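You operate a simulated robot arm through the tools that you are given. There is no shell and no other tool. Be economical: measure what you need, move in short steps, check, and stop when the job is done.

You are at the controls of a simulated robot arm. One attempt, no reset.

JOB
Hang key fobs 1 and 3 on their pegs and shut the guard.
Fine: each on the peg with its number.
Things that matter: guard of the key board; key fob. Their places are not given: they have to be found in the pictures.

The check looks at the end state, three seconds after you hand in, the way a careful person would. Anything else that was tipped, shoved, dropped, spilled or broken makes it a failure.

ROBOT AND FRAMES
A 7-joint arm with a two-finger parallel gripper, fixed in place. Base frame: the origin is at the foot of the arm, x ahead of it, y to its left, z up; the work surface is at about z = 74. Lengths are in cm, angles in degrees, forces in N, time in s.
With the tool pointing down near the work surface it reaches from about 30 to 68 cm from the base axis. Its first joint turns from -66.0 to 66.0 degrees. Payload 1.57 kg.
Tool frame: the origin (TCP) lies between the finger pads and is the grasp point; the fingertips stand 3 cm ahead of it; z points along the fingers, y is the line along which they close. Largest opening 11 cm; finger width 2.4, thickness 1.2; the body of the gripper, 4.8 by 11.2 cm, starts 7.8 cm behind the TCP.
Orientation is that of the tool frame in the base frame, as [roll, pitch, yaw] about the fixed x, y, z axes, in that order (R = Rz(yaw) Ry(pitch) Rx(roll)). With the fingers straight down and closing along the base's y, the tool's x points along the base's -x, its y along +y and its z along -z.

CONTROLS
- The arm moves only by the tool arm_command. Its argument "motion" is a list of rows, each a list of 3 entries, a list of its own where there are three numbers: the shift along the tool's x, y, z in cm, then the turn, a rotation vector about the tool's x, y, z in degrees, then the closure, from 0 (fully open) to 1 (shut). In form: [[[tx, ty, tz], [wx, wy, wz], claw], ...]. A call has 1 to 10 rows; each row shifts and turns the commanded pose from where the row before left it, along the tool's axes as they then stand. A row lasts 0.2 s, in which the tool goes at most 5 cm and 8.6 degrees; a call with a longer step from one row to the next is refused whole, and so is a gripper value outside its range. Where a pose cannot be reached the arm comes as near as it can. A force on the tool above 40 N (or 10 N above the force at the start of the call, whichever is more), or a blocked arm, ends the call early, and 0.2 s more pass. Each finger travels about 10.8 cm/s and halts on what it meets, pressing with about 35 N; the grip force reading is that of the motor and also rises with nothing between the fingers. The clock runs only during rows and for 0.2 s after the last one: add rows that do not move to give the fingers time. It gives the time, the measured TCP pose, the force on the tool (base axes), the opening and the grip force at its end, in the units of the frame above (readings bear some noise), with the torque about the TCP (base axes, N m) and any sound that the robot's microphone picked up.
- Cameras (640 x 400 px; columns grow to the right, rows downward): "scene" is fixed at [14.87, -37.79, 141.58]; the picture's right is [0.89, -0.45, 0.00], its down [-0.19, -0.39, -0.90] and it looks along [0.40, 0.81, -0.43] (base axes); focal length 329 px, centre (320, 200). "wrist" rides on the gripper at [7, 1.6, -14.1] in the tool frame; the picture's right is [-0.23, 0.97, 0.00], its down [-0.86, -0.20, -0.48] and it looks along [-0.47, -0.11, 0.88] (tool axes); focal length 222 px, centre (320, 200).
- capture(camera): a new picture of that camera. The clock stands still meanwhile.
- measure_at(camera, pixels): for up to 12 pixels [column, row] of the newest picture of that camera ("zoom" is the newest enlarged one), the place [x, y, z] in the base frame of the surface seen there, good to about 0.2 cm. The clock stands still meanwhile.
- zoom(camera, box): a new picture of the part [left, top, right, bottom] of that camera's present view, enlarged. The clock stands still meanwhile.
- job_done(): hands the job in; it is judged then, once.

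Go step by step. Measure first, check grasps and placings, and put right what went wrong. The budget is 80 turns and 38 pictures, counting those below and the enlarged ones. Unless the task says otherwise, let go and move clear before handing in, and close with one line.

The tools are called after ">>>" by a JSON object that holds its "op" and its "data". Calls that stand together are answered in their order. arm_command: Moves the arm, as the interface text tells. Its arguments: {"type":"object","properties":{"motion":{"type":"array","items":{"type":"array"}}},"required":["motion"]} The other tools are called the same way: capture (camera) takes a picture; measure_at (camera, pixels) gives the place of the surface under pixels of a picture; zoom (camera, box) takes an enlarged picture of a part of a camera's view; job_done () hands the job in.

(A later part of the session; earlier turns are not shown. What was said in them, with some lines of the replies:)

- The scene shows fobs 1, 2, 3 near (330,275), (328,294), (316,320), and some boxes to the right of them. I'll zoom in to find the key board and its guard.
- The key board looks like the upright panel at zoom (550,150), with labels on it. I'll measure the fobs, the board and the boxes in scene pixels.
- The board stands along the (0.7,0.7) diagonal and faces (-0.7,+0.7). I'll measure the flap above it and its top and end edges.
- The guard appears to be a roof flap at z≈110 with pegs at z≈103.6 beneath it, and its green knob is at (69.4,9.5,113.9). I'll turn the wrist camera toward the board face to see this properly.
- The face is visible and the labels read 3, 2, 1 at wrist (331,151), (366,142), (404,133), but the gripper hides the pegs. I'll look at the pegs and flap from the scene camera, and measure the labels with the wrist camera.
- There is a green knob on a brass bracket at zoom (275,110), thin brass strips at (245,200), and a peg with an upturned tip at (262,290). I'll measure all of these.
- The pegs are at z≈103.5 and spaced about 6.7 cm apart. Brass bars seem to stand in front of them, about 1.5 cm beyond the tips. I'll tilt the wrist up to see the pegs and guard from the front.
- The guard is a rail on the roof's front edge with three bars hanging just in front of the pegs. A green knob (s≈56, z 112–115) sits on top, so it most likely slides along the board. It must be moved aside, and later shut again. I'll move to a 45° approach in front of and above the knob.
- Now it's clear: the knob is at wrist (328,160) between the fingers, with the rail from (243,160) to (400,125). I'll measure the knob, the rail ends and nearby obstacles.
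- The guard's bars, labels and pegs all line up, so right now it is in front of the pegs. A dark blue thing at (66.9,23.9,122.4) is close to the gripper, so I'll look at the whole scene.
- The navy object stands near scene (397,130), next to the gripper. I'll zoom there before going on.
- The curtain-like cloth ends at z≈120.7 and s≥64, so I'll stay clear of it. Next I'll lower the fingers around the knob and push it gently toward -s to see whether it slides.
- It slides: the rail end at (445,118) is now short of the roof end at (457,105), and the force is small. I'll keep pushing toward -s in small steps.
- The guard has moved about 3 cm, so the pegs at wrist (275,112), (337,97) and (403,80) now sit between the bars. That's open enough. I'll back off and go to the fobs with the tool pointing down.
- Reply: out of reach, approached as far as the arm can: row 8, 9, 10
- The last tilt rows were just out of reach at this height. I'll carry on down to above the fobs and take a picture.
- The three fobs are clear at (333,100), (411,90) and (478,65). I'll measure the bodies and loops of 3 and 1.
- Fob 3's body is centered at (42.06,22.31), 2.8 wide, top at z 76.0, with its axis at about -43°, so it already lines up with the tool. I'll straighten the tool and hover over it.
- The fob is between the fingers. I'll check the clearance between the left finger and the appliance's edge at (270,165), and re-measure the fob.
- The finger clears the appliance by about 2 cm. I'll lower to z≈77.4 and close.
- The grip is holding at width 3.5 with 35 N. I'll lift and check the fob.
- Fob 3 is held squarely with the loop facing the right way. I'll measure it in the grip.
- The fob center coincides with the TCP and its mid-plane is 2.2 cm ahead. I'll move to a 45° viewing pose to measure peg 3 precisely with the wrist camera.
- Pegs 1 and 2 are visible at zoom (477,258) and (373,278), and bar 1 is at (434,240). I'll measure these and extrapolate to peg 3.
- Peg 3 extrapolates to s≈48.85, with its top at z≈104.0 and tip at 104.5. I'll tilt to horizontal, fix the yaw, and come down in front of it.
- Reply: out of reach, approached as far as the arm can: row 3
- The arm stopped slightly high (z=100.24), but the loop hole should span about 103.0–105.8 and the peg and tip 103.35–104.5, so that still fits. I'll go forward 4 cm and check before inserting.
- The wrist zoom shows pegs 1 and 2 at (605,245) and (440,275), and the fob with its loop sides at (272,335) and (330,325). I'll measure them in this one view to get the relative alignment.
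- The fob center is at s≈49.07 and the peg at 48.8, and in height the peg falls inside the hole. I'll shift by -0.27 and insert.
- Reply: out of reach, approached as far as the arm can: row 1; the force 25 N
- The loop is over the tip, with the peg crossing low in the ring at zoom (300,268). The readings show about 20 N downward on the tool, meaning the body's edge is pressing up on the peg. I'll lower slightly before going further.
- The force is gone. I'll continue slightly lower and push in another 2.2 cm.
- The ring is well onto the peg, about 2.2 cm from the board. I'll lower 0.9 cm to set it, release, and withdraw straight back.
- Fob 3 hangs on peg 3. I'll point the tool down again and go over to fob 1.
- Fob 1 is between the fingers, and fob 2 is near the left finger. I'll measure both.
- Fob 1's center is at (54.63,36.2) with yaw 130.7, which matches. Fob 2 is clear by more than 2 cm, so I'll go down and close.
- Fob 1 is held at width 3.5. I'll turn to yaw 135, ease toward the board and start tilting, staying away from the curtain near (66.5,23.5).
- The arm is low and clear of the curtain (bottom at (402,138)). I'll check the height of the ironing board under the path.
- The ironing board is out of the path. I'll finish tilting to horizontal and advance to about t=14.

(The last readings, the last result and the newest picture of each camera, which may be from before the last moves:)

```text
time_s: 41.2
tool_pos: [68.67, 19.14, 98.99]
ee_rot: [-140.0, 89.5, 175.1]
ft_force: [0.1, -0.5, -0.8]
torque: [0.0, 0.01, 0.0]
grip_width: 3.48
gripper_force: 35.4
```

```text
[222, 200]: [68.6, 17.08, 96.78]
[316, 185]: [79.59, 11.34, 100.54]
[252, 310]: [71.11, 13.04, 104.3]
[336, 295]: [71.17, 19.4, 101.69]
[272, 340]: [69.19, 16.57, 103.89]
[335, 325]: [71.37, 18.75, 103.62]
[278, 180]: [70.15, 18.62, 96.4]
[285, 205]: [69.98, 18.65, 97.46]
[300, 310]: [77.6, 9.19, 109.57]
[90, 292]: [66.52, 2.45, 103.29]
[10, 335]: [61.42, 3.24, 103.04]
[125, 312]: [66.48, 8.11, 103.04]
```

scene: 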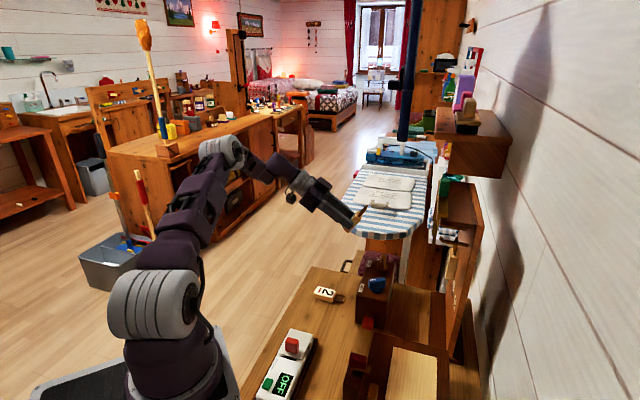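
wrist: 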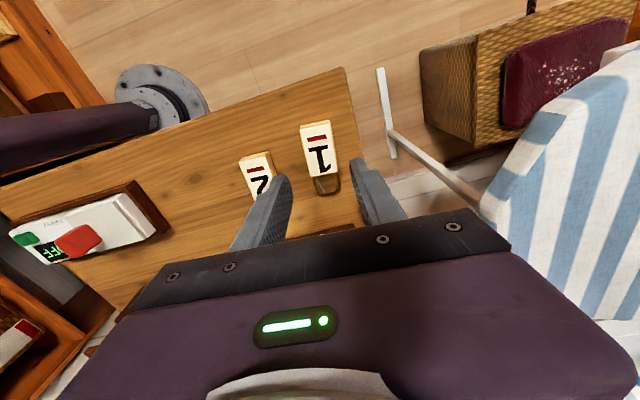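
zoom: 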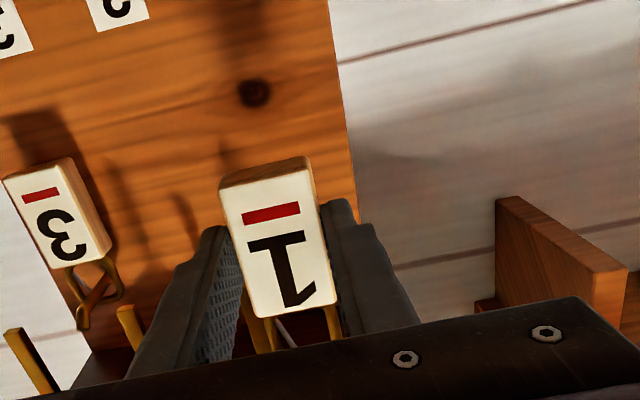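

Fob 1 is centered at s≈62.25, matching peg 1 (62.2–62.3). I'll raise 0.4 and advance until the loop is just past the tip, watching the forces.

>>> {"op": "arm_command", "data": {"motion": [[[-0.2, 0, 1.3], [0, 0, 0], 0.8], [[-0.2, 0, 1.3], [0, 0, 0], 0.8], [[0, 0, 1.3], [0, 0, 0], 0.8], [[0, 0, 0.8], [0, 0, 0], 0.8], [[0, 0, 0.8], [0, 0, 0], 0.8], [[0, 0, 0.8], [0, 0, 0], 0.8]]}}

>>> {"op": "zoom", "data": {"camera": "scene", "box": [400, 165, 480, 265]}}

```text
time_s: 42.6
tool_pos: [72.97, 14.98, 99.46]
ee_rot: [-140.6, 89.4, 174.3]
ft_force: [-0.1, -0.1, -0.1]
torque: [0.02, 0.0, 0.0]
grip_width: 3.51
gripper_force: 35.2
```

```text
4.00 times, centred on (440, 215) of scene
```

zoom: 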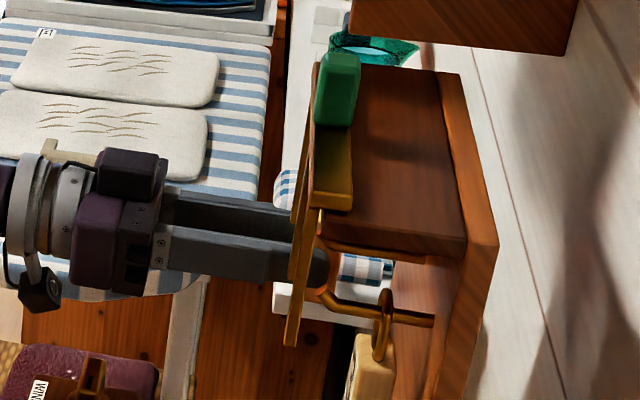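

No contact force so far; the loop is hidden behind the roof in the scene view. I'll continue inward in small steps and watch the force.

>>> {"op": "arm_command", "data": {"motion": [[[0, 0, 0.6], [0, 0, 0], 0.8], [[0, 0, 0.6], [0, 0, 0], 0.8], [[0, 0, 0.6], [0, 0, 0], 0.8]]}}

>>> {"op": "arm_command", "data": {"motion": [[[0.1, 0, 0.5], [0, 0, 0], 0.8], [[0.1, 0, 0.5], [0, 0, 0], 0.8]]}}

>>> {"op": "zoom", "data": {"camera": "wrist", "box": [240, 100, 420, 230]}}

```text
time_s: 43.4
tool_pos: [74.27, 13.57, 99.52]
ee_rot: [-138.4, 89.5, 176.7]
ft_force: [0.4, 0.3, -0.6]
torque: [-0.03, 0.04, 0.0]
grip_width: 3.5
gripper_force: 34.9
```

```text
time_s: 44.0
tool_pos: [74.98, 12.96, 99.31]
ee_rot: [-142.7, 89.6, 172.3]
ft_force: [-0.3, 0.2, -1.1]
torque: [0.02, 0.02, -0.02]
grip_width: 3.5
gripper_force: 34.7
```

```text
3.08 times, centred on (330, 165) of wrist
```

zoom: 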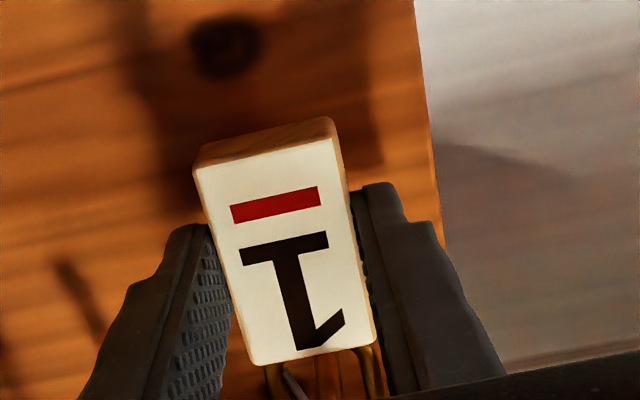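

The peg shows inside the loop at zoom (330,375), and the forces are nil at 2.3 cm from the board. I'll lower until the ring rests on the peg, which an upward force would confirm.

>>> {"op": "arm_command", "data": {"motion": [[[0.45, 0, 0], [0, 0, 0], 0.8], [[0.45, 0, 0], [0, 0, 0], 0.8]]}}

>>> {"op": "arm_command", "data": {"motion": [[[0.3, 0, 0], [0, 0, 0], 0.8], [[0, 0, 0], [0, 0, 0], 0.8]]}}

```text
time_s: 44.6
tool_pos: [74.99, 13.02, 98.41]
ee_rot: [-139.7, 89.5, 175.4]
ft_force: [-0.3, -0.1, -1.2]
torque: [0.04, 0.05, -0.02]
grip_width: 3.5
gripper_force: 35.2
```

```text
time_s: 45.2
tool_pos: [75.08, 12.96, 98.03]
ee_rot: [-140.7, 89.6, 174.3]
ft_force: [-0.5, 0.5, -0.5]
torque: [0.01, -0.01, -0.03]
grip_width: 3.5
gripper_force: 34.6
```

>>> {"op": "arm_command", "data": {"motion": [[[0.25, 0, 0], [0, 0, 0], 0.8], [[0, 0, 0], [0, 0, 0], 0.8]]}}

>>> {"op": "arm_command", "data": {"motion": [[[0.25, 0, 0], [0, 0, 0], 0.8], [[0, 0, 0], [0, 0, 0], 0.8]]}}

```text
time_s: 45.8
tool_pos: [75.04, 13.03, 98.04]
ee_rot: [-121.1, 89.7, -166.2]
ft_force: [4.5, -2.1, 16.5]
torque: [-0.16, 0.0, 0.03]
grip_width: 3.49
gripper_force: 34.7
```

```text
time_s: 46.4
tool_pos: [75.01, 12.89, 97.78]
ee_rot: [-133.4, 89.7, -178.3]
ft_force: [-0.8, -0.3, 28.1]
torque: [-0.43, -0.57, -0.04]
grip_width: 3.48
gripper_force: 35.1
```

The 28 N upward force confirms the ring is hanging on the peg. I'll ease up, release and withdraw.

>>> {"op": "arm_command", "data": {"motion": [[[-0.4, 0, 0], [0, 0, 0], 0.8], [[0, 0, 0], [0, 0, 0], 0.65], [[0, 0, 0], [0, 0, 0], 0.5], [[0, 0, 0], [0, 0, 0], 0.5], [[0, 0, -1.5], [0, 0, 0], 0.5], [[0, 0, -2.5], [0, 0, 0], 0.5], [[0, 0, -4], [0, 0, 0], 0.5], [[0, 0, -4], [0, 0, 0], 0.5], [[0, 0, -4], [0, 0, 0], 0.5]]}}

>>> {"op": "capture", "data": {"camera": "wrist"}}

```text
time_s: 48.4
tool_pos: [63.76, 24.27, 98.17]
ee_rot: [-139.0, 89.6, 176.1]
ft_force: [-0.4, 0.2, 0.8]
torque: [0.03, 0.02, -0.01]
grip_width: 5.5
gripper_force: 0.1
```

```text
6 pictures are left
```

wrist: 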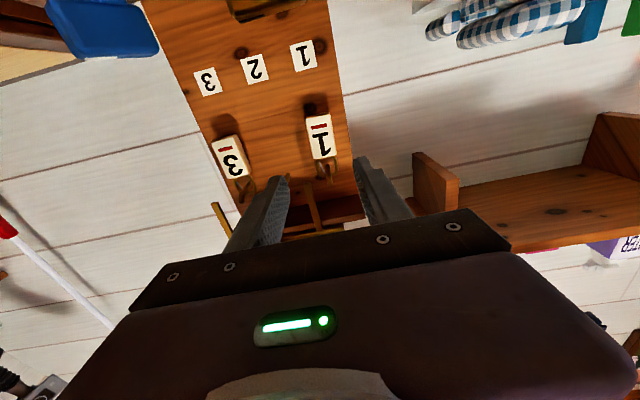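

Both fobs hang on their pegs. To shut the guard I'll come from the -s side with the outer face of the finger, which keeps the gripper body away from the curtain. First I'll shift sideways and tilt back to 45°.

>>> {"op": "arm_command", "data": {"motion": [[[0, -4.35, 0], [0, 0, 0], 0.64], [[0, -4.35, 0], [0, 0, 0], 0.64], [[0, -4.3, 0], [0, 0, 0], 0.64], [[0, 0, 0], [0, 7.5, 0], 0.64], [[0, 0, 0], [0, 7.5, 0], 0.64], [[0, 0, 0], [0, 7.5, 0], 0.64], [[0, 0, 0], [0, 7.5, 0], 0.64], [[0, 0, 0], [0, 7.5, 0], 0.64], [[0, 0, 0], [0, 7.5, 0], 0.64]]}}

>>> {"op": "arm_command", "data": {"motion": [[[-3.44, 0, -1.46], [0, 0, 0], 0.64], [[-3.44, 0, -1.46], [0, 0, 0], 0.64], [[-3.44, 0, -1.46], [0, 0, 0], 0.64], [[-3.44, 0, -1.46], [0, 0, 0], 0.64], [[-3.44, 0, -1.46], [0, 0, 0], 0.64], [[-3.44, 0, -1.46], [0, 0, 0], 0.64], [[0, 0, 0], [0, 0, 0], 0.64]]}}

>>> {"op": "capture", "data": {"camera": "wrist"}}

```text
time_s: 50.4
tool_pos: [54.5, 15.02, 98.11]
ee_rot: [-179.6, 44.5, 135.2]
ft_force: [0.4, 0.7, 1.2]
torque: [-0.02, 0.0, 0.04]
grip_width: 3.94
gripper_force: 0.1
```

```text
time_s: 52.0
tool_pos: [60.35, 9.17, 118.97]
ee_rot: [-179.7, 44.6, 135.3]
ft_force: [-0.2, 0.6, -0.3]
torque: [-0.03, 0.02, -0.03]
grip_width: 3.97
gripper_force: 0.1
```

```text
5 pictures are left
```

wrist: 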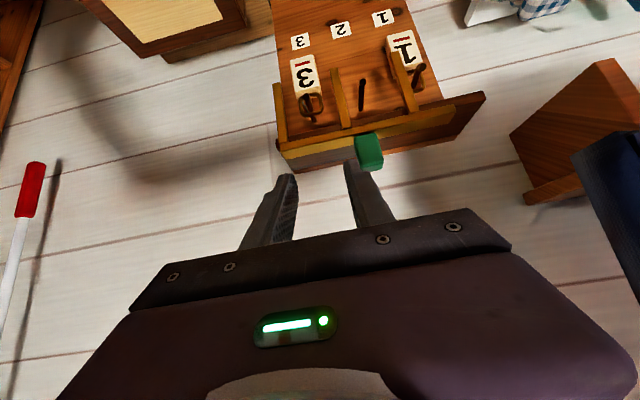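

Both fobs are visible on pegs 3 and 1, and the knob is at (368,152). I'll measure it for the push.

>>> {"op": "measure_at", "data": {"camera": "wrist", "pixels": [[360, 155], [379, 152], [370, 168], [338, 75], [278, 90], [362, 82], [362, 100], [285, 150], [400, 60], [308, 95]]}}

```text
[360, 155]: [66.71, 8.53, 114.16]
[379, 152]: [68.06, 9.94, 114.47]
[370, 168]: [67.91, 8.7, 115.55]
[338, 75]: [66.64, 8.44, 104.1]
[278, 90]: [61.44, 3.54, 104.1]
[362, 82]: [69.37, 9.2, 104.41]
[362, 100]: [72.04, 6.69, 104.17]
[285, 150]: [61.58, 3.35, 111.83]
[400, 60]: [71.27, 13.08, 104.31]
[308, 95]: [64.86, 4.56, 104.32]
```

The knob's left face is at s≈53.2 and it needs to go back about 3.2 cm. I'll shift -0.8, descend beside it, and push toward +s.

>>> {"op": "arm_command", "data": {"motion": [[[0, -0.8, 0], [0, 0, 0], 0.64], [[-0.19, 0, 1.71], [0, 0, 0], 0.64], [[-0.19, 0, 1.71], [0, 0, 0], 0.64], [[-0.19, 0, 1.71], [0, 0, 0], 0.64], [[0, 0.6, 0], [0, 0, 0], 0.64], [[0, 0.6, 0], [0, 0, 0], 0.64], [[0, 0.5, 0], [0, 0, 0], 0.64], [[0, 0.5, 0], [0, 0, 0], 0.64], [[0, 0.5, 0], [0, 0, 0], 0.64], [[0, 0.5, 0], [0, 0, 0], 0.64]]}}

>>> {"op": "arm_command", "data": {"motion": [[[0, 0.4, 0], [0, 0, 0], 0.64], [[0, 0.4, 0], [0, 0, 0], 0.64], [[0, 0.2, 0], [0, 0, 0], 0.64], [[0, 0, 0], [0, 0, 0], 0.64]]}}

>>> {"op": "capture", "data": {"camera": "wrist"}}

```text
time_s: 54.2
tool_pos: [65.17, 7.89, 115.63]
ee_rot: [-179.6, 44.7, 135.3]
ft_force: [-0.9, -0.3, 0.5]
torque: [0.02, -0.03, 0.01]
grip_width: 3.89
gripper_force: 0.1
```

```text
time_s: 55.2
tool_pos: [65.76, 8.73, 115.6]
ee_rot: [-179.7, 44.7, 135.4]
ft_force: [0.5, -0.5, -0.7]
torque: [0.0, 0.03, -0.04]
grip_width: 3.91
gripper_force: 0.1
```

```text
4 pictures are left
```

wrist: 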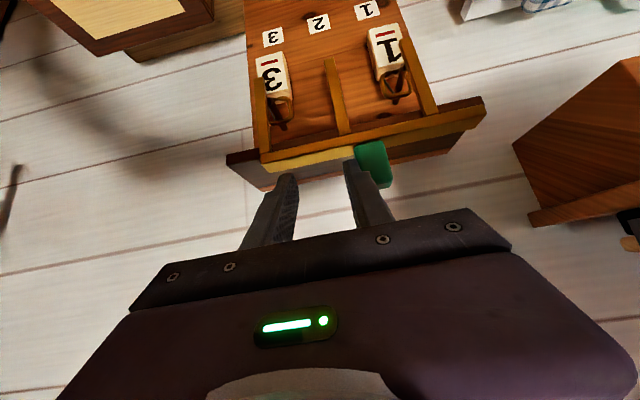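

The bars are nearly back, with the rail end at (467,108) and the roof end at (485,102). I'll measure to see how much is left.

>>> {"op": "measure_at", "data": {"camera": "wrist", "pixels": [[256, 82], [330, 62], [408, 42], [265, 158], [470, 110], [358, 160], [387, 160], [278, 126], [400, 92], [484, 102], [229, 160]]}}

```text
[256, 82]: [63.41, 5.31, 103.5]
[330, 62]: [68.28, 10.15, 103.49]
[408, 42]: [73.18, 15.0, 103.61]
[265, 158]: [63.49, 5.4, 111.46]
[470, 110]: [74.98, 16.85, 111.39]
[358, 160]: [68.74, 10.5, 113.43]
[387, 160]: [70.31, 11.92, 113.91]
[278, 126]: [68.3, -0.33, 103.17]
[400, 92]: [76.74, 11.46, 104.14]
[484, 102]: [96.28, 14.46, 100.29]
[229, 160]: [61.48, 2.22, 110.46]
```

The bars (48.6, 55.5, 62.35) are basically in front of the pegs, but the knob is about 0.3 short of where it started. I'll nudge it further in small steps, watching for the stop.

>>> {"op": "arm_command", "data": {"motion": [[[0, 0.15, 0], [0, 0, 0], 0.64], [[0, 0.15, 0], [0, 0, 0], 0.64], [[0, 0, 0], [0, 0, 0], 0.64]]}}

```text
time_s: 56.0
tool_pos: [66.03, 8.89, 115.61]
ee_rot: [-179.6, 44.7, 135.3]
ft_force: [-3.1, -0.6, -0.3]
torque: [0.03, -0.02, 0.04]
grip_width: 3.79
gripper_force: 0.1
```

>>> {"op": "arm_command", "data": {"motion": [[[0, 0.15, 0], [0, 0, 0], 0.64], [[0, 0.1, 0], [0, 0, 0], 0.64], [[0, 0, 0], [0, 0, 0], 0.64]]}}

```text
time_s: 56.8
tool_pos: [66.15, 8.95, 115.63]
ee_rot: [-179.6, 44.7, 135.2]
ft_force: [-3.0, -5.4, 3.1]
torque: [-0.05, -0.08, -0.13]
grip_width: 3.44
gripper_force: 0.0
```

The finger is now yielding against a firm stop (width 3.44, force rising), so the guard is fully shut. I'll back off and verify.

>>> {"op": "arm_command", "data": {"motion": [[[0, -0.8, 0], [0, 0, 0], 0.64], [[0, -0.4, -1], [0, 0, 0], 0.64], [[0, 0, -3], [0, 0, 0], 0.64], [[0, 0, -4], [0, 0, 0], 0.64], [[0, -2, -3], [0, 0, 0], 0.64], [[0, 0, 0], [0, 0, 0], 0.64]]}}

>>> {"op": "capture", "data": {"camera": "wrist"}}

>>> {"op": "capture", "data": {"camera": "scene"}}

```text
time_s: 58.2
tool_pos: [58.33, 12.27, 123.54]
ee_rot: [-179.7, 44.6, 135.3]
ft_force: [0.0, 0.8, 0.4]
torque: [0.01, -0.03, 0.01]
grip_width: 3.99
gripper_force: 0.1
```

```text
3 pictures are left
```

wrist: 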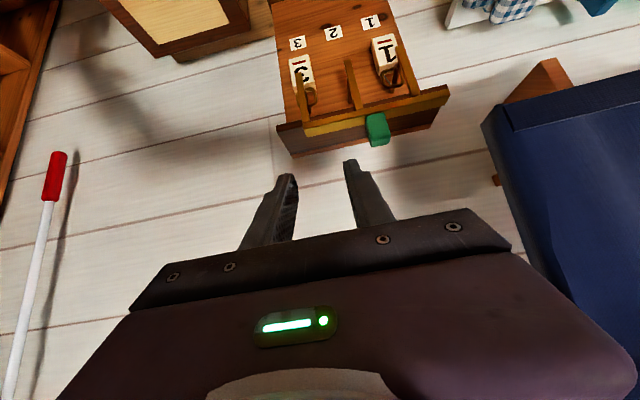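

```text
2 pictures are left
```

scene: 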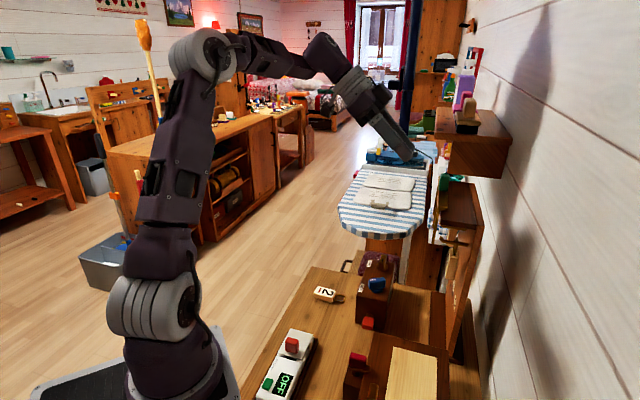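

The guard is back in front of both hanging fobs and fob 2 is undisturbed. I'll do a last numeric check of the bars and knob.

>>> {"op": "measure_at", "data": {"camera": "wrist", "pixels": [[300, 82], [350, 68], [404, 50], [368, 130], [388, 128], [305, 132], [445, 97]]}}

>>> {"op": "zoom", "data": {"camera": "wrist", "box": [260, 0, 480, 160]}}

```text
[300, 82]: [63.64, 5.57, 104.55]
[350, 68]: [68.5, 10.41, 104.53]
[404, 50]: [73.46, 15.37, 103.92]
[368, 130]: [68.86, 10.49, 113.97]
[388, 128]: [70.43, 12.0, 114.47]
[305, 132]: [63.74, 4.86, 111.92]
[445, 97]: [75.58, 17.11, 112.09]
```

```text
2.50 times, centred on (370, 80) of wrist
```

zoom: 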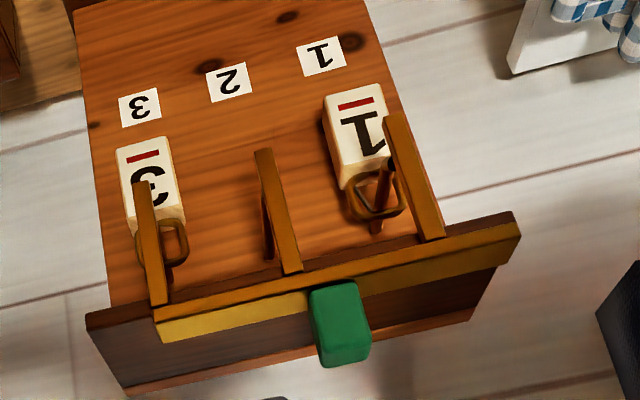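

The bars are at s≈48.9, 55.8 and 62.8 and the knob is back at its starting place, so the guard is shut in front of the pegs. Both fobs hang on their own numbers and the arm is clear, so I'm handing in.

>>> {"op": "job_done", "data": {}}

```text
The job is handed in.
```

Fobs 1 and 3 hang on pegs 1 and 3, the guard is shut in front of them, fob 2 was left where it lay, and the arm is clear.
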